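You operate a simulated robot arm through the tools that you are given. There is no shell and no other tool. Be economical: measure what you need, move in short steps, check, and stop when the job is done.

You are at the controls of a simulated two-armed robot. One attempt, no reset.

TASK
Hold the red crate on the top of the side table steady with one hand and put the small juice bottle that expires last from the deck by the ice well lever in it with the other.

The check looks at the end state, three seconds after you hand in, the way a careful person would. Anything else that was tipped, shoved, dropped, spilled or broken makes it a failure.

THE ROBOT
Two 7-joint arms with two-finger parallel grippers on one trunk, on a base that drives. Base frame: it is fixed to the floor where the robot stands at the start and does not move with it; the origin is under the middle of the robot, x ahead of it, y to its left, z up. Lengths are in m, angles in rad, forces in N, time in s.
The left shoulder is at the start at [0.02, 0.113, 1.222], the right one opposite. With the tool pointing down near the work surface each hand reaches from about 0.1 to 0.56 m from the robot's upright axis, wherever it stands, measured 20 degrees to its own side. Places, roughly: red crate [-1.75, -2.25, 0.75]. Payload 1.57 kg a hand.
The TCP of each hand is the grasp point between the finger pads, 0.03 m short of the fingertips. In the tool frame z runs along the fingers and y along their closing line. Largest opening 0.08 m; finger width 0.017, thickness 0.012; the body of the gripper, 0.04 by 0.082 m, starts 0.08 m behind the TCP.
Orientation is told as [roll, pitch, yaw] about the base's x, y, z axes, in that order, counted from this pose: with the fingers straight down and closing along the base's y, the tool's x points along the base's -x, its y along +y and its z along -z.

THE INTERFACE
- The arms move only by the tool nudge_tool. It takes "left_increments", "right_increments" or both (then of equal length, played together; a hand with none holds still); each is a list of rows, each a list of 7 numbers: the shift along the tool's x, y, z in units of 300 mm (1.0 is 300 mm), then the turn, a rotation vector about the tool's x, y, z in units of 180 degrees (1.0 is 180 degrees), then the finger opening in mm, from 0 to 80. In form: [[x, y, z, ax, ay, az, hand], ...]. A call has 1 to 20 rows; each row is the pose to reach, as a shift and turn from the pose commanded when the call began, along the tool's axes at that moment. A call with a number of a shift or a turn outside -1 to 1 is refused whole. A row lasts 0.2 s, in which the tool goes at most 0.05 m and 0.15 rad; a call with a longer step from one row to the next is refused whole, and so is a gripper value outside its range. Where a pose cannot be reached the arm comes as near as it can. A force on the tool above 40 N (or 10 N above the force at the start of the call, whichever is more), or a blocked arm, ends the call early, and 0.2 s more pass. Each finger travels about 0.045 m/s and halts on what it meets, pressing with about 33 N; the grip force reading is that of the motor and also rises with nothing between the fingers. The clock runs only during rows and for 0.2 s after the last one: add rows that repeat a pose to give the fingers time. It gives the time, the measured TCP pose, the force on the tool (base axes), the opening and the grip force at its end, in the units of the frame above (readings bear some noise), with the torque about the TCP (base axes, N m) and any sound that the robot's microphone picked up.
- Cameras (640 x 400 px; columns grow to the right, rows downward): "scene" is now at [0.0868, -0.0309, 1.3316]; the picture's right is [-0.39, -0.92, 0.00], its down [-0.66, 0.28, -0.70] and it looks along [0.64, -0.27, -0.72] (base axes); focal length 277 px, centre (320, 200). "left" rides on the left gripper at [0.072, 0.007, -0.122] in its tool frame; the picture's right is [-0.09, 1.00, 0.00], its down [-0.84, -0.08, -0.54] and it looks along [-0.54, -0.05, 0.84] (tool axes); focal length 238 px, centre (320, 200). "right" rides on the right gripper at [0.072, -0.007, -0.122] in its tool frame; the picture's right is [0.09, 1.00, 0.00], its down [-0.84, 0.08, -0.54] and it looks along [-0.54, 0.05, 0.84] (tool axes); focal length 238 px, centre (320, 200).
- capture(camera): a new picture of that camera. No time passes.
- slide_trunk(by): slides the trunk up (or, below 0, down) by that many m; the arms and the scene camera ride with it, the base frame stays. It gives what a move gives, with no picture.
- base_move(legs): drives the robot by 1 to 6 legs, each [ahead, left, turn to the left] in m, m and rad, along the robot's own axes; the way and the turn of a leg run together, so that a leg with both is an arc; at most 1.5 m and 3.142 rad a leg. The arms and the cameras ride along, it lands a little off, and it stops where it bumps. It gives what a move gives.
- turn_head(pan, tilt): turns the head with the scene camera to pan (to the left, within 1.396 rad either way) and tilt (down, from -0.506 to 1.204), counted from straight ahead of the robot. It gives what a move gives.
- measure_at(camera, pixels): for up to 12 pixels [column, row] of the newest picture of that camera ("zoom" is the newest enlarged one), the place [x, y, z] in the base frame of the surface seen there, good to about 0.002 m. No time passes.
- zoom(camera, box): a new picture of the part [left, top, right, bottom] of that camera's present view, enlarged. No time passes.
- sign_off(): hands the job in; it is judged then, once.

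Keep the steps short. Do not move on a guess: measure, check each grasp and each placing, and mend mistakes. In all there are 80 turns and 58 pictures (those below and enlarged ones count). Leave the grippers open and the arms clear of the work at the hand-in unless told otherwise, and finish with a single line.

The tools are called after "Call:" as name(argument=value, ...) on one line, values as JSON. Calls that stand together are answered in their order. nudge_tool: Moves the arms, as the interface text tells. Its arguments: {"type":"object","properties":{"left_increments":{"type":"array","items":{"type":"array","items":{"type":"number"}}},"right_increments":{"type":"array","items":{"type":"array","items":{"type":"number"}}}},"required":[]} The other tools are called the same way: slide_trunk (by) slides the trunk up or down; base_move (legs) drives the base; turn_head (pan, tilt) turns the head that bears the scene camera; capture (camera) takes a picture; measure_at (camera, pixels) gives the place of the surface under pixels of a picture; zoom (camera, box) takes an enlarged picture of a part of a camera's view; sign_off () hands the job in.

At the start:

```text
time: 0.0
left_ee_pos: [0.3958, 0.0594, 0.9695]
left_orientation: [0.001, 0.0, 0.002]
left_force: [0.3, 0.2, 0.8]
left_wrist_torque: [-0.01, 0.02, -0.01]
left_gripper_width: 0.08
left_grip_force: 0.1
right_ee_pos: [0.3633, -0.2595, 0.9665]
right_orientation: [0.0, 0.001, 0.001]
right_force: [0.2, 0.1, 0.8]
right_wrist_torque: [0.02, 0.02, -0.01]
right_gripper_width: 0.0802
right_grip_force: 0.1
trunk travel left (down, up): [-0.275, 0.295]
robot x, y, heading: [-0.0007, 0.0033, 0.006]
head pan, tilt: [-0.4, 0.799]
```

scene: 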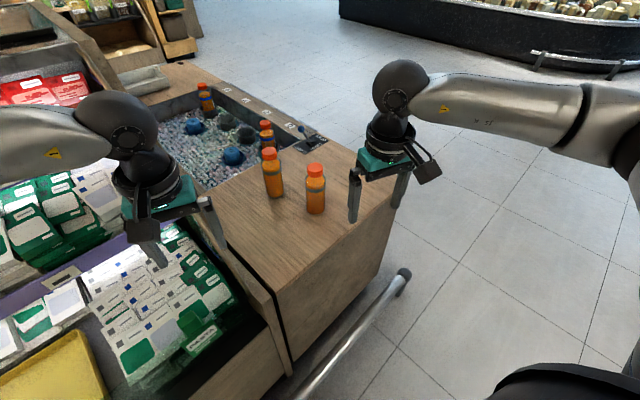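
right: 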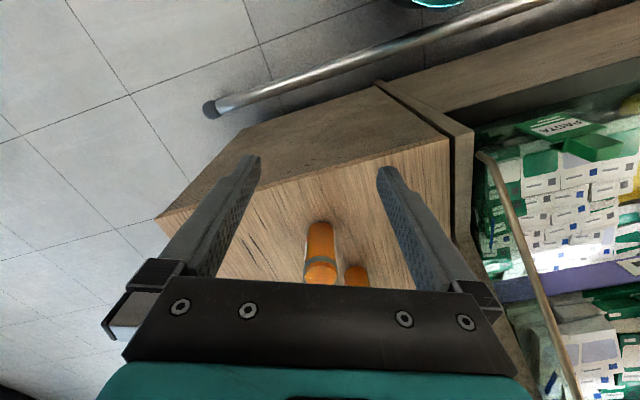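
left: 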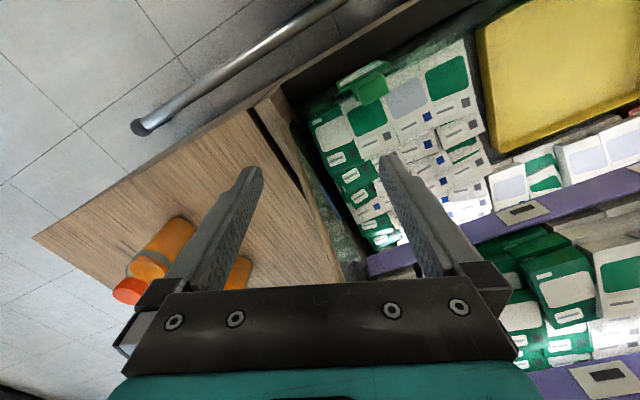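

I see orange bottles with red caps at about (272,172), (315,188), (267,140), (205,97), and a lever at (312,133). Zooming in to read the dates and measuring positions.

Call:
zoom(camera="scene", box=[180, 70, 360, 230])

Call:
measure_at(camera="scene", pixels=[[315, 168], [315, 190], [270, 152], [272, 180], [266, 123], [267, 142], [203, 86], [312, 133], [300, 250], [240, 200], [340, 205], [300, 290]])

```text
2.50 times, centred on (270, 150) of scene
```

zoom: 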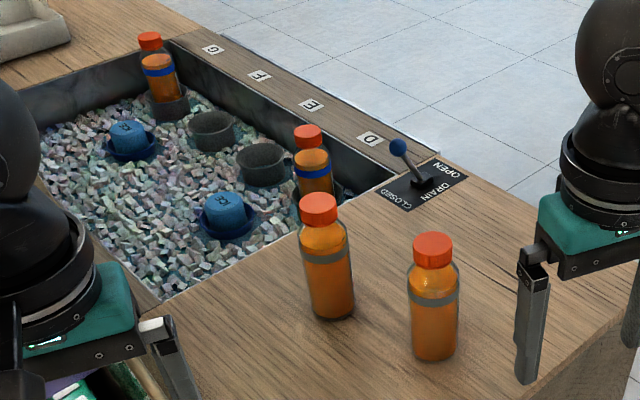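

```text
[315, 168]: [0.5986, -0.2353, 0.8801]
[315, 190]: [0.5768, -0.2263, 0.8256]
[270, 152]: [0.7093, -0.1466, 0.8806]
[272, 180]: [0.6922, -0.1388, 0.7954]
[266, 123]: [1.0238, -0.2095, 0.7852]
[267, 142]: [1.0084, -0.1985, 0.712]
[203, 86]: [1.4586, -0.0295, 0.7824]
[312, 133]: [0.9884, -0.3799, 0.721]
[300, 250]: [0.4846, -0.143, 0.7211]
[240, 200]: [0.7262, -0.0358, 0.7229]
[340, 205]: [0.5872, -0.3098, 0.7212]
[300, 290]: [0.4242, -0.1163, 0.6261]
```

Two bottles stand on the deck (z≈0.72), at about (0.59,-0.235) and (0.70,-0.145). I need their dates; I zoom tightly on each cap and label.

Call:
zoom(camera="scene", box=[255, 140, 335, 220])

Call:
zoom(camera="right", box=[270, 200, 390, 300])

```text
5.00 times, centred on (295, 180) of scene
```

zoom: 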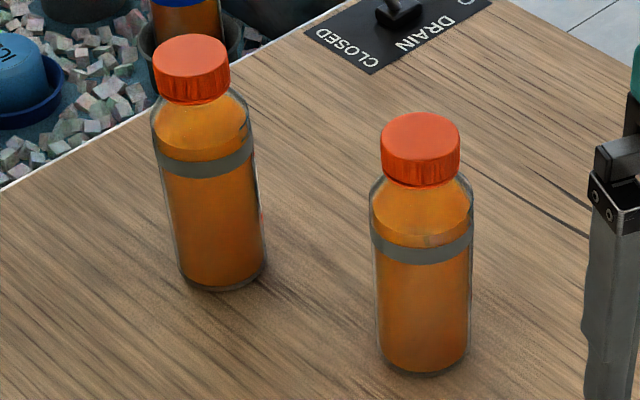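

```text
4.00 times, centred on (330, 250) of right
```

zoom: 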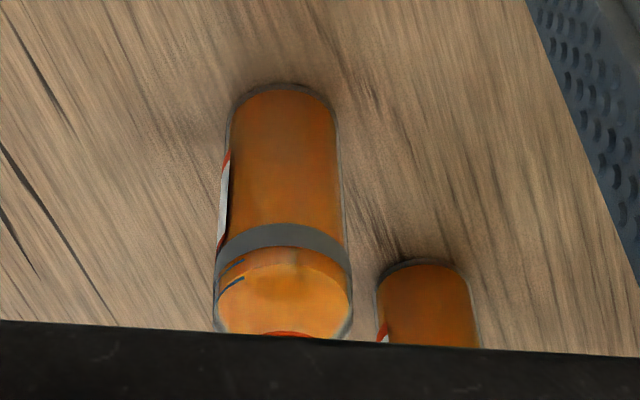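

The labels seem to be on the side of the bottles toward -y (white/red edge at left in the right-hand view). I measure the deck edges and the rail to plan driving to that side.

Call:
measure_at(camera="scene", pixels=[[404, 273], [310, 392], [370, 300], [289, 317], [343, 272], [385, 212], [398, 180], [336, 148], [380, 262], [285, 372], [440, 300], [335, 142]])

Call:
turn_head(pan=-1.2, tilt=0.6)

Call:
capture(camera="scene")

```text
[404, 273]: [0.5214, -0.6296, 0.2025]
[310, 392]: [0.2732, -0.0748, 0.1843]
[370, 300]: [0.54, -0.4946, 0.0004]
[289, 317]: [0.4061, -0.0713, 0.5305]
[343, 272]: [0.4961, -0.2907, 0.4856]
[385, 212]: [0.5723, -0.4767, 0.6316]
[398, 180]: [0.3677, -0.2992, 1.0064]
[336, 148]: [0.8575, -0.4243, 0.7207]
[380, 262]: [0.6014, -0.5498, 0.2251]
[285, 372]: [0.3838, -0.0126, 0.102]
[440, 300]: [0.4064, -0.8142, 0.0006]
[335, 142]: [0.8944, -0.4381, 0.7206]
```

```text
time: 1.1
left_ee_pos: [0.3967, 0.0604, 0.9694]
left_orientation: [0.0, 0.0, 0.002]
left_force: [-0.4, 0.1, -0.6]
left_wrist_torque: [-0.01, 0.0, 0.02]
left_gripper_width: 0.08
left_grip_force: 0.0
right_ee_pos: [0.3636, -0.2601, 0.9673]
right_orientation: [0.001, 0.0, 0.0]
right_force: [-0.1, 0.3, 0.3]
right_wrist_torque: [-0.02, 0.03, 0.0]
right_gripper_width: 0.0803
right_grip_force: 0.1
trunk travel left (down, up): [-0.275, 0.295]
robot x, y, heading: [0.0016, -0.0016, 0.001]
head pan, tilt: [-1.201, 0.6]
```

```text
51 pictures are left
```

scene: 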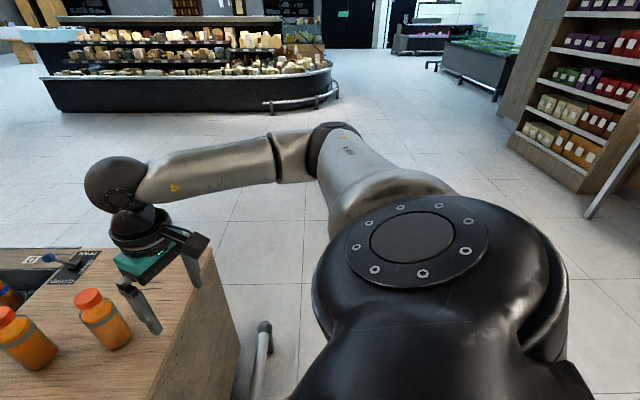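

The scene camera now shows the deck's right edge from about (213,250) to (150,398), with open floor beyond. I measure the edge, the rail and floor.

Call:
measure_at(camera="scene", pixels=[[211, 252], [190, 300], [160, 370], [264, 328], [258, 380], [236, 345], [300, 300], [82, 252], [12, 315], [90, 295], [100, 255], [210, 345]])

Call:
zoom(camera="scene", box=[0, 230, 220, 400])

```text
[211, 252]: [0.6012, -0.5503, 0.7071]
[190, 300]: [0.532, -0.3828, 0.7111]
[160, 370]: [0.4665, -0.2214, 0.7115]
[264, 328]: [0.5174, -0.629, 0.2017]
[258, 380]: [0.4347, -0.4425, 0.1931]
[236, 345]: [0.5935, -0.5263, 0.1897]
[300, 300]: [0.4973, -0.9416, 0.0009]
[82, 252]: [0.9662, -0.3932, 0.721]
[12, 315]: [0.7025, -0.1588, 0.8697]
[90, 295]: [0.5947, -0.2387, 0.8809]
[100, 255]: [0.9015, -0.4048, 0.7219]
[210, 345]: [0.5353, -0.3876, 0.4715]
```

```text
2.35 times, centred on (110, 315) of scene
```

zoom: 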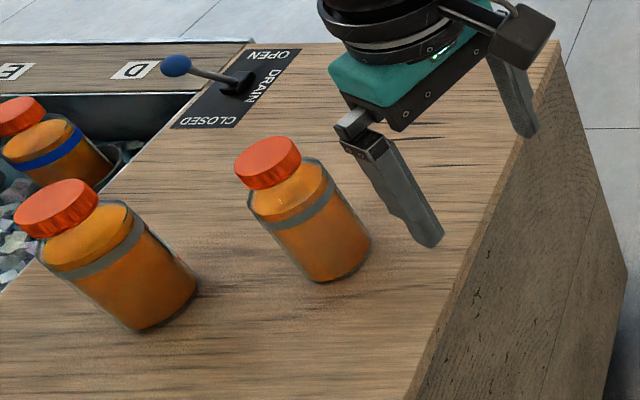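

The front face of the deck is skewed (runs (0.47,-0.22) to (0.60,-0.55)) and its right corner is near (0.605,-0.555). The floor to the right is open. I drive around to the right side so that the head camera sees the labels' side.

Call:
base_move(legs=[[0, -1.1, 0], [0.95, 0, 0], [0, 0, 1.8]])

Call:
turn_head(pan=0.1, tilt=0.6)

Call:
capture(camera="scene")

```text
time: 15.7
left_ee_pos: [0.7924, -0.7468, 0.9692]
left_orientation: [0.0, -0.001, 1.788]
left_force: [1.2, -0.4, -0.3]
left_wrist_torque: [-0.04, -0.01, 0.02]
left_gripper_width: 0.08
left_grip_force: 0.1
right_ee_pos: [1.1125, -0.7108, 0.9666]
right_orientation: [-0.001, 0.001, 1.789]
right_force: [-0.1, 0.0, 0.7]
right_wrist_torque: [0.01, 0.02, 0.03]
right_gripper_width: 0.0801
right_grip_force: 0.2
trunk travel left (down, up): [-0.275, 0.295]
robot x, y, heading: [0.9343, -1.1208, 1.79]
head pan, tilt: [-1.201, 0.6]
```

```text
time: 17.2
left_ee_pos: [0.7924, -0.7471, 0.9692]
left_orientation: [0.0, 0.0, 1.788]
left_force: [0.4, 0.2, 0.2]
left_wrist_torque: [0.02, -0.01, 0.01]
left_gripper_width: 0.08
left_grip_force: 0.0
right_ee_pos: [1.1114, -0.7107, 0.9669]
right_orientation: [0.0, 0.001, 1.79]
right_force: [0.7, -0.9, -0.2]
right_wrist_torque: [-0.01, 0.0, 0.02]
right_gripper_width: 0.0799
right_grip_force: 0.1
trunk travel left (down, up): [-0.275, 0.295]
robot x, y, heading: [0.9375, -1.12, 1.787]
head pan, tilt: [0.099, 0.6]
```

```text
49 pictures are left
```

scene: 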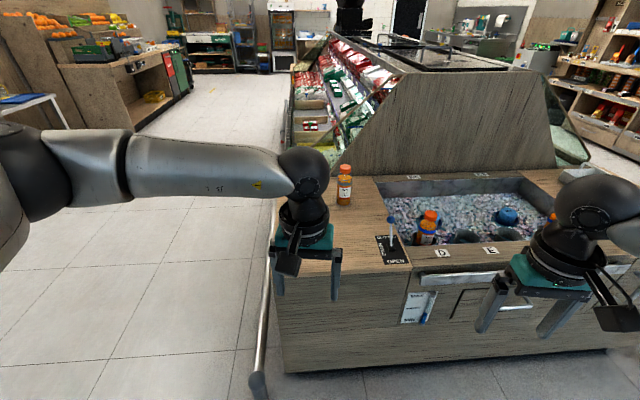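

The far deck bottle is at (345,185) with its label facing me; the nearer one is hidden behind the left hand. I zoom on the bottle and the notice at (417,306).

Call:
zoom(camera="scene", box=[315, 155, 375, 215])

Call:
zoom(camera="scene", box=[370, 180, 490, 330])

```text
6.67 times, centred on (345, 185) of scene
```

zoom: 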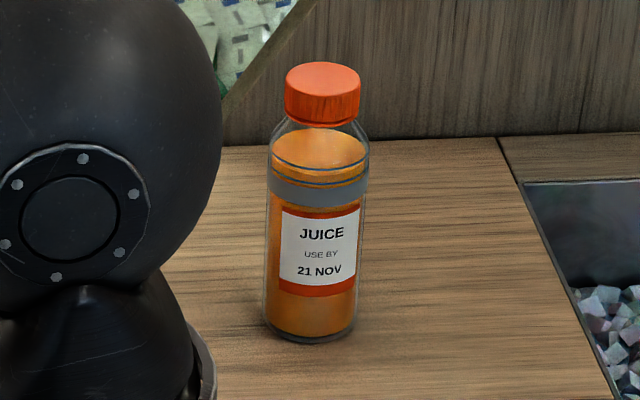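

```text
2.67 times, centred on (430, 255) of scene
```

zoom: 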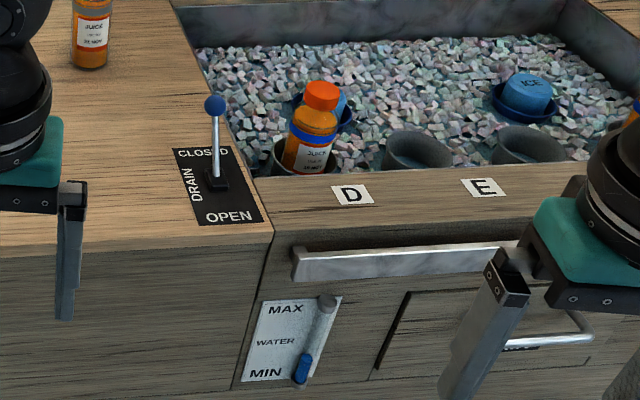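

The far bottle reads "USE BY 21 NOV". I turn the base 0.45 left so the left arm uncovers the nearer bottle.

Call:
base_move(legs=[[0, 0, 0.45]])

Call:
turn_head(pan=-0.25, tilt=0.6)

Call:
capture(camera="scene")

```text
time: 18.9
left_ee_pos: [0.6437, -0.8486, 0.9697]
left_orientation: [-0.001, 0.001, 2.242]
left_force: [0.0, -0.7, -0.2]
left_wrist_torque: [-0.02, 0.0, -0.01]
left_gripper_width: 0.0799
left_grip_force: 0.0
right_ee_pos: [0.9146, -0.6749, 0.9657]
right_orientation: [-0.001, -0.001, 2.24]
right_force: [-0.2, -0.5, -0.5]
right_wrist_torque: [-0.01, 0.0, -0.02]
right_gripper_width: 0.0803
right_grip_force: 0.1
trunk travel left (down, up): [-0.275, 0.295]
robot x, y, heading: [0.9374, -1.1189, 2.24]
head pan, tilt: [0.099, 0.6]
```

```text
time: 19.7
left_ee_pos: [0.6431, -0.8475, 0.9702]
left_orientation: [-0.001, 0.0, 2.241]
left_force: [0.1, 0.4, -0.1]
left_wrist_torque: [0.0, 0.01, -0.01]
left_gripper_width: 0.08
left_grip_force: 0.0
right_ee_pos: [0.9153, -0.6746, 0.9658]
right_orientation: [0.0, 0.0, 2.24]
right_force: [-0.2, 0.3, -0.1]
right_wrist_torque: [-0.01, -0.04, -0.01]
right_gripper_width: 0.0799
right_grip_force: 0.0
trunk travel left (down, up): [-0.275, 0.295]
robot x, y, heading: [0.9353, -1.1198, 2.242]
head pan, tilt: [-0.25, 0.6]
```

```text
46 pictures are left
```

scene: 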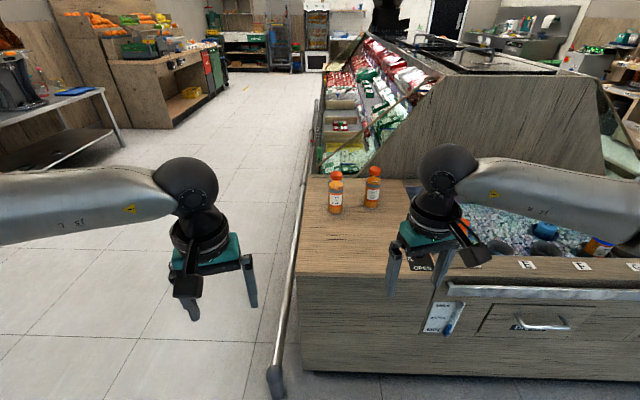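

Both deck bottles are now visible at (335,193) and (372,187). Zooming on them.

Call:
zoom(camera="scene", box=[315, 160, 395, 220])

Call:
measure_at(camera="scene", pixels=[[336, 174], [335, 195], [334, 209], [373, 169], [372, 185], [322, 262], [302, 262], [345, 330], [415, 310]])

```text
6.67 times, centred on (355, 190) of scene
```

zoom: 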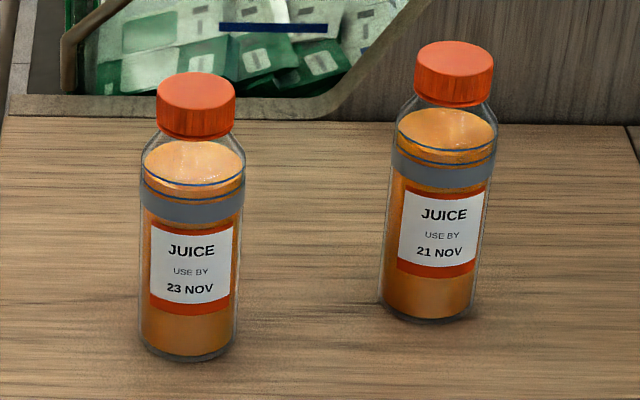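

```text
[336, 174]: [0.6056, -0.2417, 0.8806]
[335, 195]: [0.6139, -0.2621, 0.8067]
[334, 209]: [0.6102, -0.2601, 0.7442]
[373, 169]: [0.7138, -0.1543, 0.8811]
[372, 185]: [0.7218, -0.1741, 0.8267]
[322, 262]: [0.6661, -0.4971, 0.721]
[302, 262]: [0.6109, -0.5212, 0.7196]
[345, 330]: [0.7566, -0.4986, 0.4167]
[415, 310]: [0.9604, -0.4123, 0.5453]
```

The near bottle reads 23 NOV, the other 21 NOV, so the target is the near one at about (0.602,-0.238). I drive back to the front of the deck, squared to it (heading 0.386), so the right hand can reach it.

Call:
base_move(legs=[[0, 0, -1.856], [-0.48, 0, 0], [0, 1.109, 0], [0.04, 0, 0]])

Call:
turn_head(pan=-0.3, tilt=0.8)

Call:
capture(camera="scene")

Call:
capture(camera="right")

```text
time: 32.8
left_ee_pos: [0.4499, -0.0345, 0.97]
left_orientation: [-0.001, 0.0, 0.391]
left_force: [0.2, -0.5, -0.2]
left_wrist_torque: [-0.01, 0.05, 0.03]
left_gripper_width: 0.0799
left_grip_force: 0.2
right_ee_pos: [0.5414, -0.3428, 0.9661]
right_orientation: [0.001, 0.001, 0.391]
right_force: [-0.4, -0.1, -0.3]
right_wrist_torque: [0.01, 0.02, 0.02]
right_gripper_width: 0.0801
right_grip_force: 0.1
trunk travel left (down, up): [-0.275, 0.295]
robot x, y, heading: [0.1032, -0.2421, 0.393]
head pan, tilt: [-0.25, 0.6]
```

```text
time: 33.5
left_ee_pos: [0.4493, -0.0353, 0.9704]
left_orientation: [-0.001, 0.0, 0.392]
left_force: [0.5, -0.2, -0.7]
left_wrist_torque: [0.03, 0.04, 0.0]
left_gripper_width: 0.0802
left_grip_force: 0.1
right_ee_pos: [0.54, -0.344, 0.9666]
right_orientation: [-0.001, 0.0, 0.392]
right_force: [0.6, 0.8, -0.3]
right_wrist_torque: [0.02, 0.01, 0.02]
right_gripper_width: 0.0799
right_grip_force: 0.1
trunk travel left (down, up): [-0.275, 0.295]
robot x, y, heading: [0.1036, -0.2379, 0.386]
head pan, tilt: [-0.3, 0.799]
```

```text
44 pictures are left
```

scene: 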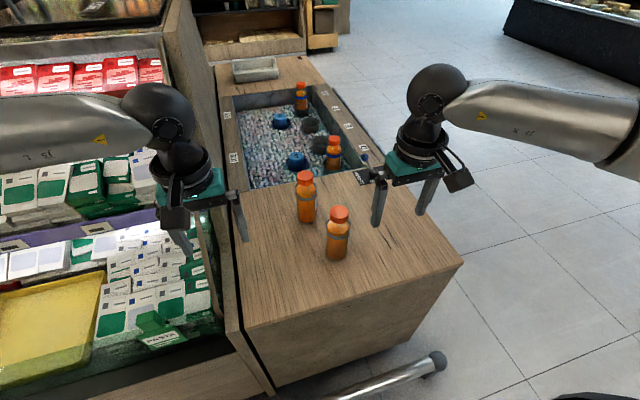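

```text
43 pictures are left
```

right: 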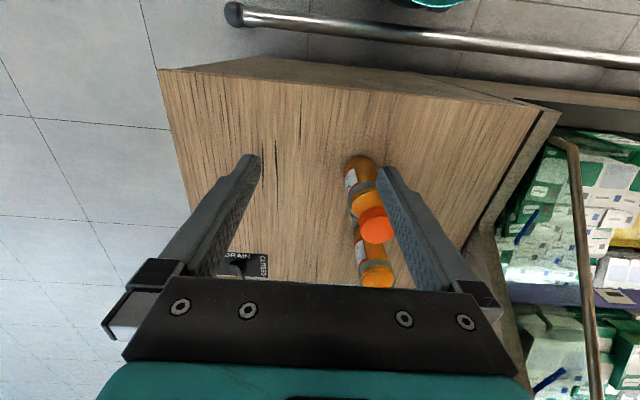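

I see the target bottle at scene (338,233) and right view (368,190). I measure cap and body edges to fix its axis.

Call:
measure_at(camera="scene", pixels=[[340, 211], [332, 211], [347, 212], [337, 250], [329, 245], [346, 245], [337, 259]])

Call:
measure_at(camera="right", pixels=[[374, 228], [362, 228], [388, 232], [358, 170], [348, 180], [374, 172]])

```text
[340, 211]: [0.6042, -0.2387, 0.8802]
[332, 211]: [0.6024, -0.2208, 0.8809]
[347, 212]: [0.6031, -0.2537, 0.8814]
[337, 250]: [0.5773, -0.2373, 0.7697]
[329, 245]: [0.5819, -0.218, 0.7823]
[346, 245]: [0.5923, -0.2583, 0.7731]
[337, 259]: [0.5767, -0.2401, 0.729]
```

```text
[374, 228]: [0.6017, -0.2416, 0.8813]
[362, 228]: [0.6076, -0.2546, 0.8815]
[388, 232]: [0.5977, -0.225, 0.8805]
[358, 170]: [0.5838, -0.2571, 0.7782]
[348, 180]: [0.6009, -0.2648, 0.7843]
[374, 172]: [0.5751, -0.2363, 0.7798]
```

The bottle axis is at (0.603,-0.239), radius 0.026, cap top 0.881. I move the open right hand above it at the present height.

Call:
nudge_tool(right_increments=[[-0.109, 0.081, 0, 0, 0, 0, 80], [-0.218, 0.163, 0, 0, 0, 0, 80], [-0.327, 0.244, 0, 0, 0, 0, 80], [-0.327, 0.244, 0, 0, 0, 0, 80]])

Call:
capture(camera="right")

```text
time: 34.5
left_ee_pos: [0.4491, -0.0352, 0.9697]
left_orientation: [0.0, 0.001, 0.391]
left_force: [-0.2, -0.5, 1.2]
left_wrist_torque: [-0.01, 0.0, -0.03]
left_gripper_width: 0.0798
left_grip_force: 0.1
right_ee_pos: [0.6016, -0.2399, 0.9669]
right_orientation: [0.0, 0.0, 0.391]
right_force: [0.4, -0.8, -1.1]
right_wrist_torque: [0.01, -0.02, 0.01]
right_gripper_width: 0.0799
right_grip_force: 0.1
trunk travel left (down, up): [-0.275, 0.295]
robot x, y, heading: [0.106, -0.241, 0.391]
head pan, tilt: [-0.3, 0.799]
```

```text
42 pictures are left
```

right: 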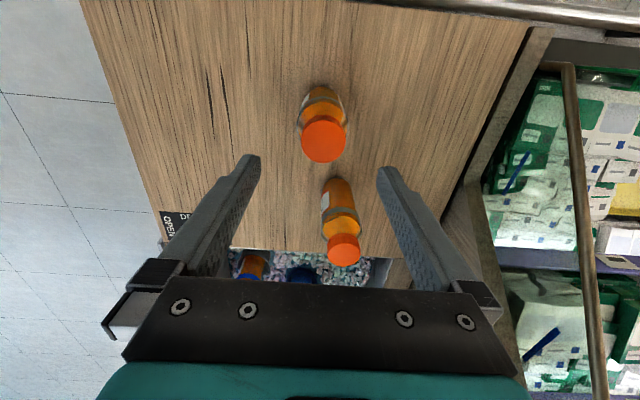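

The cap is centred between the fingers. I go straight down 0.152 m to TCP z≈0.815 with the fingers open.

Call:
nudge_tool(right_increments=[[0, 0, 0.1, 0, 0, 0, 80], [0, 0, 0.2, 0, 0, 0, 80], [0, 0, 0.3, 0, 0, 0, 80], [0, 0, 0.4, 0, 0, 0, 80], [0, 0, 0.46, 0, 0, 0, 80], [0, 0, 0.506, 0, 0, 0, 80], [0, 0, 0.506, 0, 0, 0, 80]])

Call:
capture(camera="right")

Call:
capture(camera="scene")

```text
time: 36.1
left_ee_pos: [0.4484, -0.0353, 0.9704]
left_orientation: [0.0, 0.001, 0.39]
left_force: [0.2, -0.5, -0.3]
left_wrist_torque: [0.0, -0.01, -0.02]
left_gripper_width: 0.0799
left_grip_force: 0.1
right_ee_pos: [0.6018, -0.2399, 0.8145]
right_orientation: [0.001, 0.001, 0.391]
right_force: [-0.6, -0.6, 0.2]
right_wrist_torque: [0.02, -0.01, 0.01]
right_gripper_width: 0.0801
right_grip_force: 0.1
trunk travel left (down, up): [-0.275, 0.295]
robot x, y, heading: [0.1055, -0.2441, 0.393]
head pan, tilt: [-0.3, 0.799]
```

```text
41 pictures are left
```

right: 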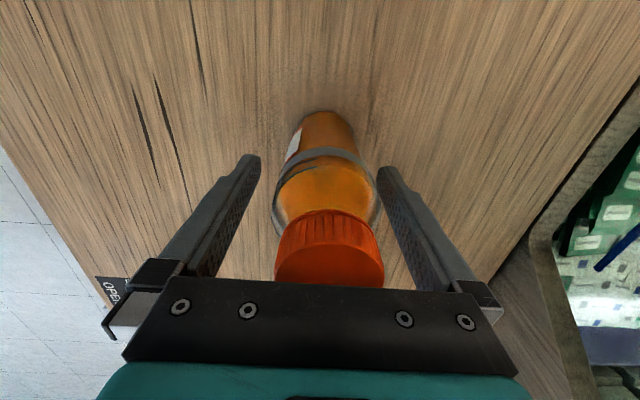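

```text
40 pictures are left
```

scene: 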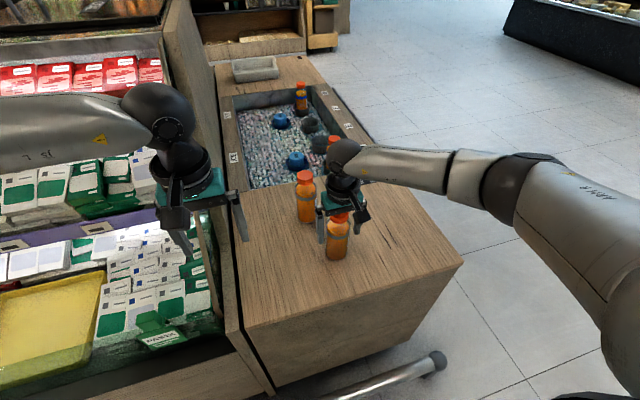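

Fingers straddle the bottle at the shoulder, with the bottle about 3 mm to the tool's +y. I shift by 3 mm and close.

Call:
nudge_tool(right_increments=[[0, 0.01, 0, 0, 0, 0, 80], [0, 0.01, 0, 0, 0, 0, 60], [0, 0.01, 0, 0, 0, 0, 45], [0, 0.01, 0, 0, 0, 0, 40], [0, 0.01, 0, 0, 0, 0, 40], [0, 0.01, 0, 0, 0, 0, 40]])

```text
time: 37.5
left_ee_pos: [0.45, -0.0354, 0.9704]
left_orientation: [0.0, 0.0, 0.391]
left_force: [-0.3, -0.2, -0.4]
left_wrist_torque: [-0.03, -0.01, 0.03]
left_gripper_width: 0.0799
left_grip_force: 0.1
right_ee_pos: [0.6018, -0.236, 0.814]
right_orientation: [0.0, 0.0, 0.391]
right_force: [-0.3, 0.1, 0.6]
right_wrist_torque: [0.03, 0.01, 0.03]
right_gripper_width: 0.0553
right_grip_force: 32.6
trunk travel left (down, up): [-0.275, 0.295]
robot x, y, heading: [0.1074, -0.2421, 0.39]
head pan, tilt: [-0.3, 0.799]
```

Grip holds at 55 mm, 33 N. I lift 0.12 m straight up and look.

Call:
nudge_tool(right_increments=[[0, 0, -0.05, 0, 0, 0, 40], [0, 0, -0.15, 0, 0, 0, 40], [0, 0, -0.25, 0, 0, 0, 40], [0, 0, -0.35, 0, 0, 0, 40], [0, 0, -0.45, 0, 0, 0, 40], [0, 0, -0.55, 0, 0, 0, 40], [0, 0, -0.55, 0, 0, 0, 40]])

Call:
capture(camera="scene")

```text
time: 39.1
left_ee_pos: [0.449, -0.0353, 0.969]
left_orientation: [0.001, 0.0, 0.391]
left_force: [0.0, -0.2, -0.2]
left_wrist_torque: [-0.03, -0.03, -0.01]
left_gripper_width: 0.0798
left_grip_force: 0.2
right_ee_pos: [0.5998, -0.2365, 0.9785]
right_orientation: [0.0, 0.003, 0.391]
right_force: [0.0, 0.4, -2.1]
right_wrist_torque: [-0.02, 0.04, -0.01]
right_gripper_width: 0.0554
right_grip_force: 33.5
trunk travel left (down, up): [-0.275, 0.295]
robot x, y, heading: [0.1061, -0.242, 0.392]
head pan, tilt: [-0.3, 0.799]
```

```text
39 pictures are left
```

scene: 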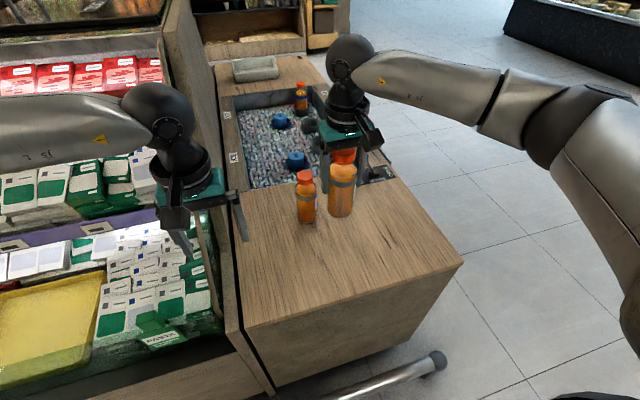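

The bottle is held clear of the deck. I back away 0.4 m, then turn right to face the crate's direction and look.

Call:
base_move(legs=[[-0.4, 0, 0], [0, 0, -1.6]])

Call:
turn_head(pan=-1.0, tilt=0.35)

Call:
capture(camera="scene")

```text
time: 45.5
left_ee_pos: [-0.0669, -0.746, 0.97]
left_orientation: [0.0, -0.001, -1.225]
left_force: [1.2, 0.2, -0.4]
left_wrist_torque: [-0.01, 0.02, -0.01]
left_gripper_width: 0.0802
left_grip_force: 0.1
right_ee_pos: [-0.2745, -0.8855, 0.9785]
right_orientation: [0.0, 0.0, -1.227]
right_force: [-0.4, -0.2, -2.8]
right_wrist_torque: [0.02, 0.0, 0.01]
right_gripper_width: 0.0552
right_grip_force: 32.7
trunk travel left (down, up): [-0.275, 0.295]
robot x, y, heading: [-0.2549, -0.3906, -1.227]
head pan, tilt: [-0.3, 0.799]
```

```text
time: 46.6
left_ee_pos: [-0.0658, -0.746, 0.9711]
left_orientation: [0.0, 0.001, -1.226]
left_force: [-1.0, 0.8, -0.3]
left_wrist_torque: [0.01, -0.02, -0.02]
left_gripper_width: 0.08
left_grip_force: 0.0
right_ee_pos: [-0.2747, -0.886, 0.9789]
right_orientation: [0.0, 0.0, -1.227]
right_force: [-0.3, 0.3, -3.0]
right_wrist_torque: [-0.02, -0.02, 0.0]
right_gripper_width: 0.0556
right_grip_force: 32.7
trunk travel left (down, up): [-0.275, 0.295]
robot x, y, heading: [-0.2603, -0.394, -1.228]
head pan, tilt: [-1.0, 0.351]
```

```text
38 pictures are left
```

scene: 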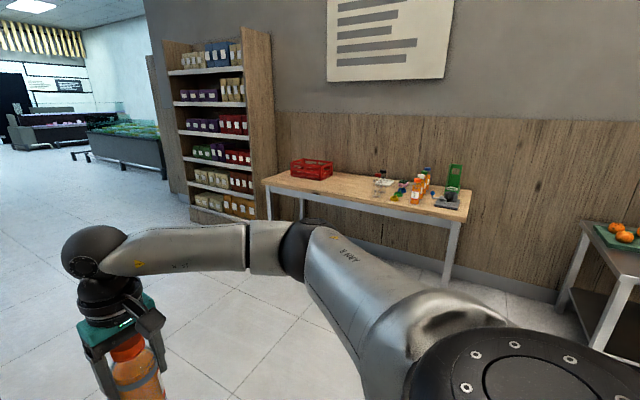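

The side table with the red crate at (312,168) is in view. I zoom on it and measure table edges and crate.

Call:
zoom(camera="scene", box=[250, 140, 490, 290])

Call:
measure_at(camera="scene", pixels=[[264, 182], [467, 218], [290, 172], [325, 172], [312, 160], [340, 187], [400, 200], [270, 215], [455, 280], [240, 215], [300, 300], [420, 170]])

```text
2.67 times, centred on (370, 215) of scene
```

zoom: 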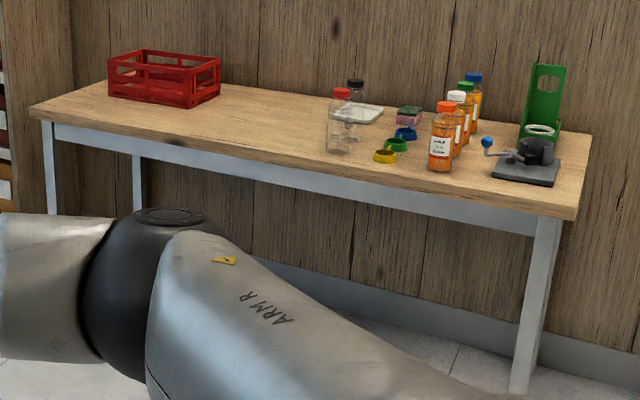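

```text
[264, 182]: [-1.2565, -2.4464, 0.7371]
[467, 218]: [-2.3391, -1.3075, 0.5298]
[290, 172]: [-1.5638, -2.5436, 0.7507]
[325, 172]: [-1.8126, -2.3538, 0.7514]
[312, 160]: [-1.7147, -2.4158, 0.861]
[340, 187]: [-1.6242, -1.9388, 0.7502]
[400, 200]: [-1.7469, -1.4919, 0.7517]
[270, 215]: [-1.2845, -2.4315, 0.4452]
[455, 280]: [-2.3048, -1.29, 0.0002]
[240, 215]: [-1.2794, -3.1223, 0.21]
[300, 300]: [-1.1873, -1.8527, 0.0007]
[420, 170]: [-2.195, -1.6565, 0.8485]
```

The table's front edge runs from about (-1.26,-2.45) toward (-1.75,-1.3), so facing it means heading ≈ -2.74. I turn, slide left and drive ahead, stopping about 0.6 m short of the edge.

Call:
base_move(legs=[[0, 0, -1.51], [0, 1.12, 0], [1.1, 0, 0]])

Call:
turn_head(pan=0.0, tilt=0.65)

Call:
capture(camera="scene")

```text
time: 61.2
left_ee_pos: [-1.1197, -2.1286, 0.9697]
left_orientation: [0.001, 0.0, -2.672]
left_force: [0.3, 0.1, -0.8]
left_wrist_torque: [0.0, 0.04, 0.0]
left_gripper_width: 0.0798
left_grip_force: 0.1
right_ee_pos: [-1.2856, -1.9385, 0.9787]
right_orientation: [0.0, -0.001, -2.673]
right_force: [0.3, 0.3, -2.0]
right_wrist_torque: [-0.05, -0.02, -0.02]
right_gripper_width: 0.055
right_grip_force: 33.3
trunk travel left (down, up): [-0.275, 0.295]
robot x, y, heading: [-0.7921, -1.8961, -2.67]
head pan, tilt: [-1.0, 0.351]
```

```text
time: 62.5
left_ee_pos: [-1.1206, -2.1278, 0.9692]
left_orientation: [-0.001, -0.001, -2.673]
left_force: [0.4, 0.7, 0.0]
left_wrist_torque: [0.01, -0.01, 0.01]
left_gripper_width: 0.0803
left_grip_force: 0.0
right_ee_pos: [-1.2852, -1.939, 0.9779]
right_orientation: [0.0, 0.0, -2.675]
right_force: [-0.3, 0.6, -2.0]
right_wrist_torque: [0.0, -0.01, -0.01]
right_gripper_width: 0.0552
right_grip_force: 33.0
trunk travel left (down, up): [-0.275, 0.295]
robot x, y, heading: [-0.7952, -1.8925, -2.667]
head pan, tilt: [0.0, 0.649]
```

```text
36 pictures are left
```

scene: 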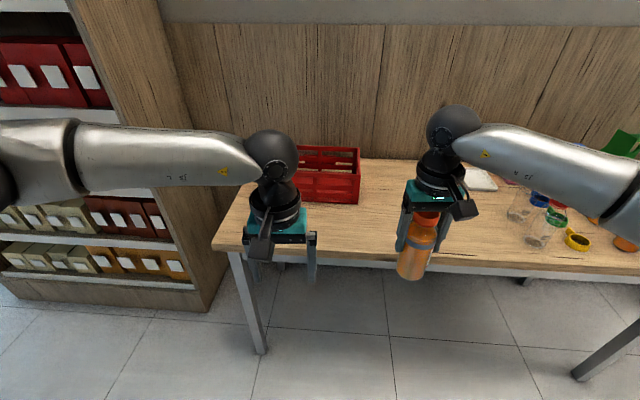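

The crate is at about (330,172), partly behind the left hand. I measure the table front edge and the crate's visible points.

Call:
measure_at(camera="scene", pixels=[[214, 245], [380, 258], [560, 270], [359, 150], [357, 172], [354, 200], [300, 172], [325, 198], [330, 150], [240, 190], [620, 245], [253, 345]])

Call:
zoom(camera="scene", box=[200, 110, 400, 280])

```text
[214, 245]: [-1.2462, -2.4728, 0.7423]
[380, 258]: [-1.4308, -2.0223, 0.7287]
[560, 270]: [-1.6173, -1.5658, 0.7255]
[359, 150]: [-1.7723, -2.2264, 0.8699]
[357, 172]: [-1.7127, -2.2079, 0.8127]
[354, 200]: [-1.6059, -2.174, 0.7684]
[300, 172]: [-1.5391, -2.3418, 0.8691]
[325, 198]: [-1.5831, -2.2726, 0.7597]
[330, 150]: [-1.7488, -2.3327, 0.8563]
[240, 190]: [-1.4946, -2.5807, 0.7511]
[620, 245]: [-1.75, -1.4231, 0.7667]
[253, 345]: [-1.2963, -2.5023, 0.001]
```

```text
2.35 times, centred on (300, 195) of scene
```

zoom: 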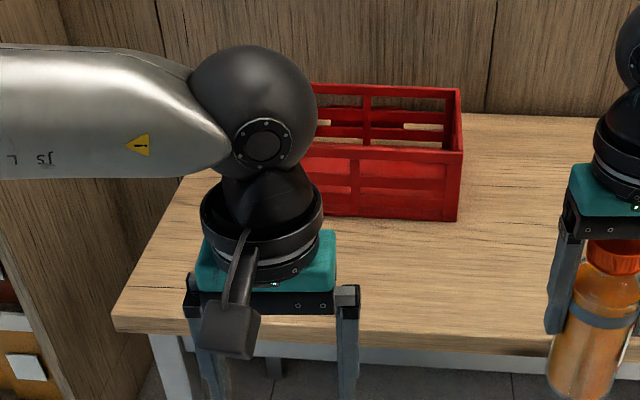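

Crate is aligned with the table: front wall 0.22 m behind the table edge, depth ≈0.18, rim z≈0.87. To know how near I may drive, I look down at my own base and at the floor under the table.

Call:
turn_head(pan=0.0, tilt=1.2)

Call:
capture(camera="scene")

```text
time: 63.5
left_ee_pos: [-1.1206, -2.1276, 0.9697]
left_orientation: [0.0, 0.001, -2.673]
left_force: [-0.2, 0.6, -0.1]
left_wrist_torque: [0.02, 0.01, 0.0]
left_gripper_width: 0.0802
left_grip_force: 0.1
right_ee_pos: [-1.2867, -1.9388, 0.9777]
right_orientation: [0.0, -0.001, -2.674]
right_force: [0.1, 0.0, -2.1]
right_wrist_torque: [0.02, 0.0, 0.06]
right_gripper_width: 0.0551
right_grip_force: 32.9
trunk travel left (down, up): [-0.275, 0.295]
robot x, y, heading: [-0.7959, -1.8954, -2.666]
head pan, tilt: [0.0, 1.201]
```

```text
34 pictures are left
```

scene: 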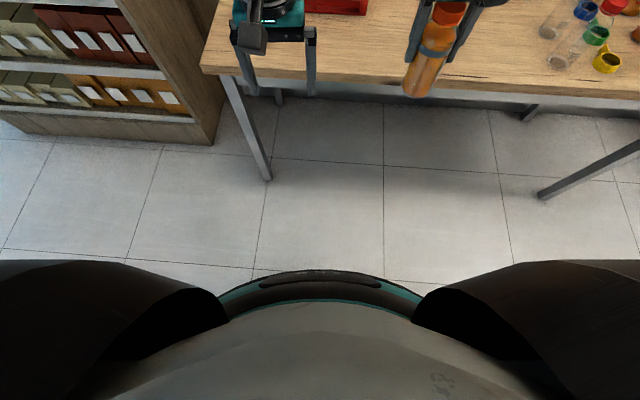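

I see the base's front edge at about (320,272) and the trunk front at (320,320). Measuring both.

Call:
measure_at(camera="scene", pixels=[[320, 274], [320, 285], [320, 293], [320, 305], [320, 330], [320, 370], [240, 300], [400, 300], [266, 178], [225, 78]])

```text
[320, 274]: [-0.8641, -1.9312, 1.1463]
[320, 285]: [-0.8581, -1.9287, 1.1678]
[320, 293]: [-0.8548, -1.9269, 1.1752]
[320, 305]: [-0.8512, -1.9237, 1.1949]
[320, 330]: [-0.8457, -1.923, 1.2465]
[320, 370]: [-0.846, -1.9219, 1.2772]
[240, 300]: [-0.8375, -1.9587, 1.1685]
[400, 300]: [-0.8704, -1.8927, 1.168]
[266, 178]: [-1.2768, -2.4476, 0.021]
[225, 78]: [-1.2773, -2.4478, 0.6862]
```

What I see is the torso at 0.08 m ahead of my axis; the base is below and within 0.28 m, and it fits under the table. I first raise the right hand 0.06 m so the bottle clears the crate rim, then drive in so the axis stops 0.16 m from the table edge.

Call:
nudge_tool(right_increments=[[0, 0, -0.1, 0, 0, 0, 40], [0, 0, -0.2, 0, 0, 0, 40], [0, 0, -0.2, 0, 0, 0, 40]])

Call:
base_move(legs=[[0, 0, -0.087], [0, 0.045, 0], [0.46, 0, 0]])

Call:
turn_head(pan=0.15, tilt=0.95)

Call:
capture(camera="scene")

```text
time: 64.3
left_ee_pos: [-1.1207, -2.128, 0.9697]
left_orientation: [0.0, 0.0, -2.673]
left_force: [0.1, 0.2, 0.8]
left_wrist_torque: [-0.04, -0.02, 0.02]
left_gripper_width: 0.08
left_grip_force: 0.1
right_ee_pos: [-1.2864, -1.9394, 1.0392]
right_orientation: [0.001, 0.003, -2.673]
right_force: [0.1, -0.3, -2.3]
right_wrist_torque: [0.05, -0.02, -0.04]
right_gripper_width: 0.0551
right_grip_force: 33.2
trunk travel left (down, up): [-0.275, 0.295]
robot x, y, heading: [-0.791, -1.8918, -2.674]
head pan, tilt: [0.0, 1.201]
```

```text
time: 68.0
left_ee_pos: [-1.5467, -2.311, 0.9707]
left_orientation: [0.0, 0.001, -2.758]
left_force: [-1.1, -0.1, -1.1]
left_wrist_torque: [-0.03, -0.01, -0.01]
left_gripper_width: 0.0798
left_grip_force: 0.0
right_ee_pos: [-1.6936, -2.1102, 1.0382]
right_orientation: [0.0, 0.001, -2.76]
right_force: [-0.6, 0.6, -2.5]
right_wrist_torque: [-0.02, -0.02, 0.01]
right_gripper_width: 0.0552
right_grip_force: 33.0
trunk travel left (down, up): [-0.275, 0.295]
robot x, y, heading: [-1.1997, -2.1076, -2.757]
head pan, tilt: [0.0, 1.201]
```

```text
time: 68.8
left_ee_pos: [-1.5447, -2.311, 0.9692]
left_orientation: [0.001, -0.001, -2.758]
left_force: [-0.3, 0.2, 0.4]
left_wrist_torque: [-0.01, 0.04, 0.01]
left_gripper_width: 0.0801
left_grip_force: 0.1
right_ee_pos: [-1.694, -2.1088, 1.0379]
right_orientation: [0.001, 0.0, -2.759]
right_force: [0.1, 0.3, -2.3]
right_wrist_torque: [0.01, -0.02, 0.02]
right_gripper_width: 0.0554
right_grip_force: 32.9
trunk travel left (down, up): [-0.275, 0.295]
robot x, y, heading: [-1.1989, -2.1099, -2.754]
head pan, tilt: [0.15, 0.949]
```

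```text
33 pictures are left
```

scene: 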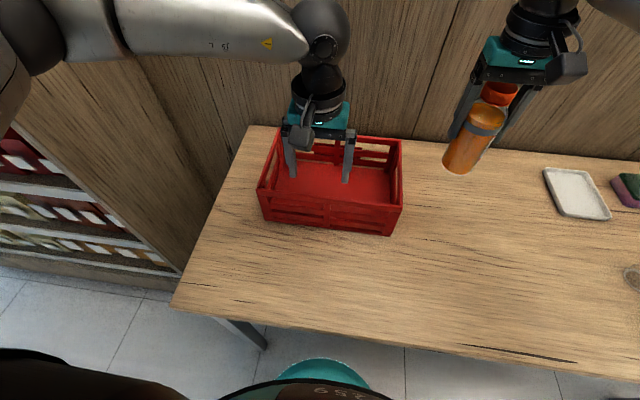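

Now the crate is fully in view, empty and one compartment. I zoom and measure rim corners and floor.

Call:
zoom(camera="scene", box=[235, 110, 425, 245])

Call:
measure_at(camera="scene", pixels=[[259, 189], [266, 160], [395, 208], [401, 141], [398, 175], [330, 200], [320, 180], [370, 185], [262, 173], [276, 134], [365, 137], [300, 197]])

Call:
capture(camera="left")

```text
2.96 times, centred on (330, 178) of scene
```

zoom: 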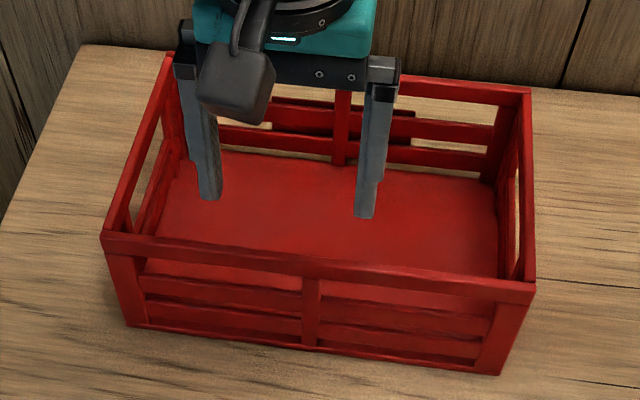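

```text
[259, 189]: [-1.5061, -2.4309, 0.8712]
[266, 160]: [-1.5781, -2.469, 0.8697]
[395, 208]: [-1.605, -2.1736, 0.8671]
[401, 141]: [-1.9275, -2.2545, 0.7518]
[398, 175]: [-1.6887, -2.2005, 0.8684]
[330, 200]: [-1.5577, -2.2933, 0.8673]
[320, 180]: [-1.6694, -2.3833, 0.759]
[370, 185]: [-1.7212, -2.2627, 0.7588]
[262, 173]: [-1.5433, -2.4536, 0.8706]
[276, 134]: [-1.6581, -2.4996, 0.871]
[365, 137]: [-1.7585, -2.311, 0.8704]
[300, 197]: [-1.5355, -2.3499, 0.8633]
```

```text
31 pictures are left
```

left: 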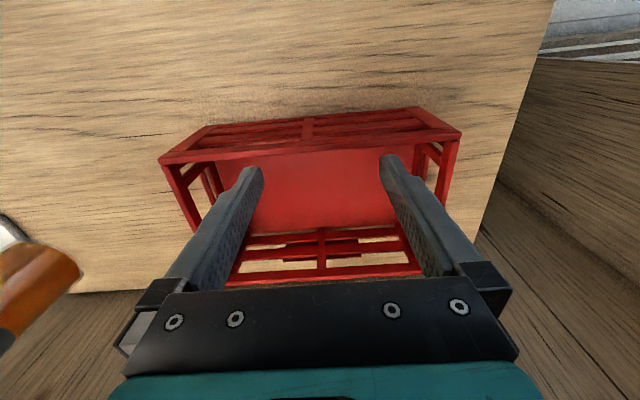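

Crate: rim z 0.87, floor 0.759, left wall centre-line through about (-1.589,-2.472), aligned with my heading. I move the open left hand above the middle of the left wall, staying at z 0.97.

Call:
nudge_tool(left_increments=[[-0.084, 0.11, 0, 0, 0, 0, 80], [-0.168, 0.22, 0, 0, 0, 0, 80], [-0.252, 0.332, 0, 0, 0, 0, 80], [-0.337, 0.443, 0, 0, 0, 0, 80], [-0.337, 0.443, 0, 0, 0, 0, 80]])

Call:
capture(camera="left")

Call:
capture(camera="scene")

```text
time: 70.0
left_ee_pos: [-1.5879, -2.4719, 0.971]
left_orientation: [-0.001, 0.001, -2.757]
left_force: [0.0, -0.2, -0.7]
left_wrist_torque: [0.01, -0.02, 0.01]
left_gripper_width: 0.08
left_grip_force: 0.1
right_ee_pos: [-1.6934, -2.1105, 1.0385]
right_orientation: [0.001, 0.0, -2.76]
right_force: [0.1, -0.5, -3.4]
right_wrist_torque: [0.02, -0.01, -0.01]
right_gripper_width: 0.055
right_grip_force: 32.8
trunk travel left (down, up): [-0.275, 0.295]
robot x, y, heading: [-1.2005, -2.1071, -2.76]
head pan, tilt: [0.15, 0.949]
```

```text
30 pictures are left
```

left: 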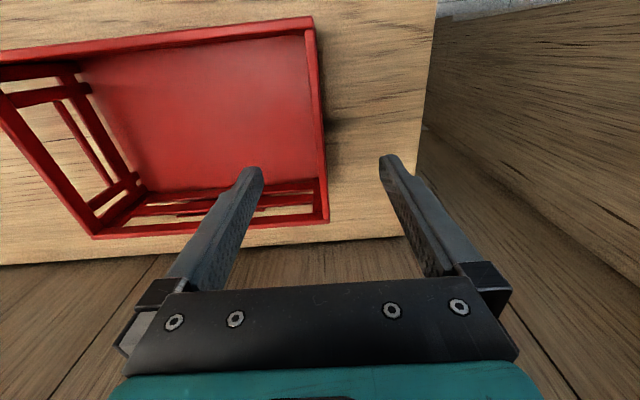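

```text
29 pictures are left
```

scene: 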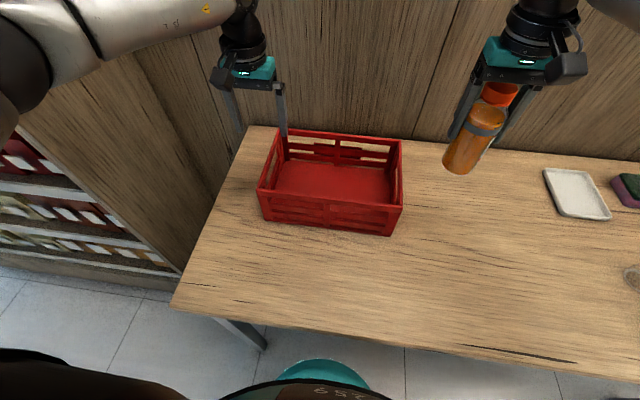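

I measure the left wall's rim across its width in the left view near (308..325, 60..215).

Call:
measure_at(camera="left", pixels=[[306, 60], [310, 60], [314, 60], [317, 120], [313, 120], [320, 120], [318, 180], [322, 180], [326, 180], [300, 20], [325, 215], [329, 215]])

Call:
zoom(camera="left", box=[240, 0, 400, 100])

```text
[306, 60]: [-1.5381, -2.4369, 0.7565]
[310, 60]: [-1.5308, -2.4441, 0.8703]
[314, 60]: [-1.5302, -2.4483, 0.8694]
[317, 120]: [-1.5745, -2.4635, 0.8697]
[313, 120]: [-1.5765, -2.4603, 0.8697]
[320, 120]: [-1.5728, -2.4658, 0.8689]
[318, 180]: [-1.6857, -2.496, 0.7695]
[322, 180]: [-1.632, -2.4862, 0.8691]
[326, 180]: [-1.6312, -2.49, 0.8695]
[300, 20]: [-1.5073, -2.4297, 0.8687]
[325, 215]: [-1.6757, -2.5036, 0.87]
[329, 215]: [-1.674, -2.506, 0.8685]
```

```text
4.00 times, centred on (320, 50) of left
```

zoom: 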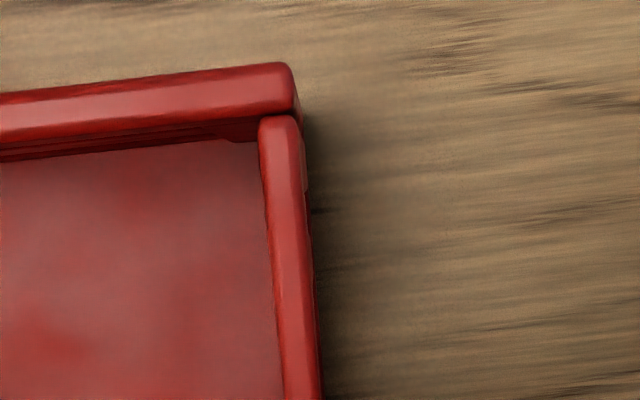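

The rim centre is 2 mm toward tool -y of the hand's centre; rim ≈8 mm thick. I correct that and descend 0.109 m, fingers open around the wall.

Call:
nudge_tool(left_increments=[[0, -0.007, 0.1, 0, 0, 0, 80], [0, -0.007, 0.2, 0, 0, 0, 80], [0, -0.007, 0.29, 0, 0, 0, 80], [0, -0.007, 0.363, 0, 0, 0, 80], [0, -0.007, 0.363, 0, 0, 0, 80]])

Call:
capture(camera="left")

```text
time: 71.2
left_ee_pos: [-1.5895, -2.4711, 0.8621]
left_orientation: [0.001, -0.001, -2.758]
left_force: [0.5, -0.3, -0.1]
left_wrist_torque: [0.02, 0.0, 0.0]
left_gripper_width: 0.08
left_grip_force: 0.1
right_ee_pos: [-1.6934, -2.1097, 1.0379]
right_orientation: [0.002, -0.001, -2.758]
right_force: [0.7, 0.0, -3.5]
right_wrist_torque: [0.0, 0.02, 0.01]
right_gripper_width: 0.0551
right_grip_force: 32.7
trunk travel left (down, up): [-0.275, 0.295]
robot x, y, heading: [-1.201, -2.1074, -2.757]
head pan, tilt: [0.15, 0.949]
```

```text
27 pictures are left
```

left: 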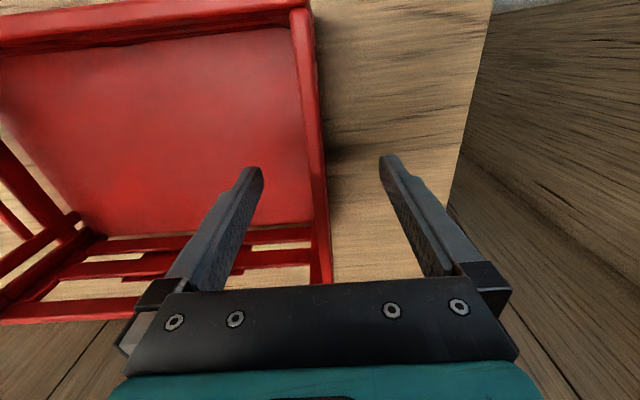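

The wall is centred between the fingers (rim at col ≈317, row ≈190). I close the left hand gently on it.

Call:
nudge_tool(left_increments=[[0, 0, 0, 0, 0, 0, 65], [0, 0, 0, 0, 0, 0, 50], [0, 0, 0, 0, 0, 0, 35], [0, 0, 0, 0, 0, 0, 22], [0, 0, 0, 0, 0, 0, 14], [0, 0, 0, 0, 0, 0, 8], [0, 0, 0, 0, 0, 0, 4], [0, 0, 0, 0, 0, 0, 4], [0, 0, 0, 0, 0, 0, 4]])

Call:
capture(camera="scene")

```text
time: 73.2
left_ee_pos: [-1.589, -2.4709, 0.8627]
left_orientation: [-0.001, -0.002, -2.759]
left_force: [-1.2, 1.3, 0.2]
left_wrist_torque: [-0.01, -0.02, -0.1]
left_gripper_width: 0.0078
left_grip_force: 26.8
right_ee_pos: [-1.6933, -2.1095, 1.0387]
right_orientation: [0.0, 0.0, -2.758]
right_force: [0.1, 0.3, -2.3]
right_wrist_torque: [0.01, 0.0, 0.03]
right_gripper_width: 0.0553
right_grip_force: 33.0
trunk travel left (down, up): [-0.275, 0.295]
robot x, y, heading: [-1.1967, -2.1053, -2.759]
head pan, tilt: [0.15, 0.949]
```

```text
26 pictures are left
```

scene: 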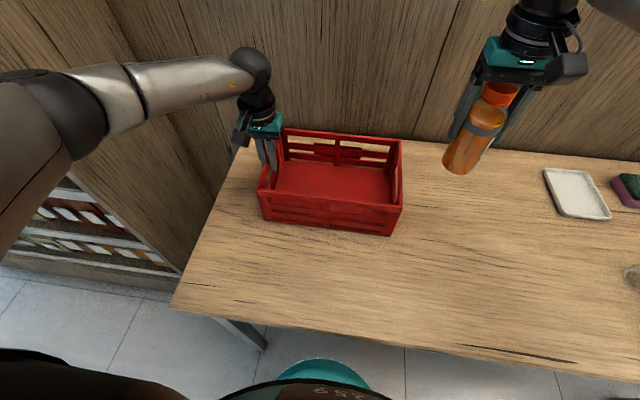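

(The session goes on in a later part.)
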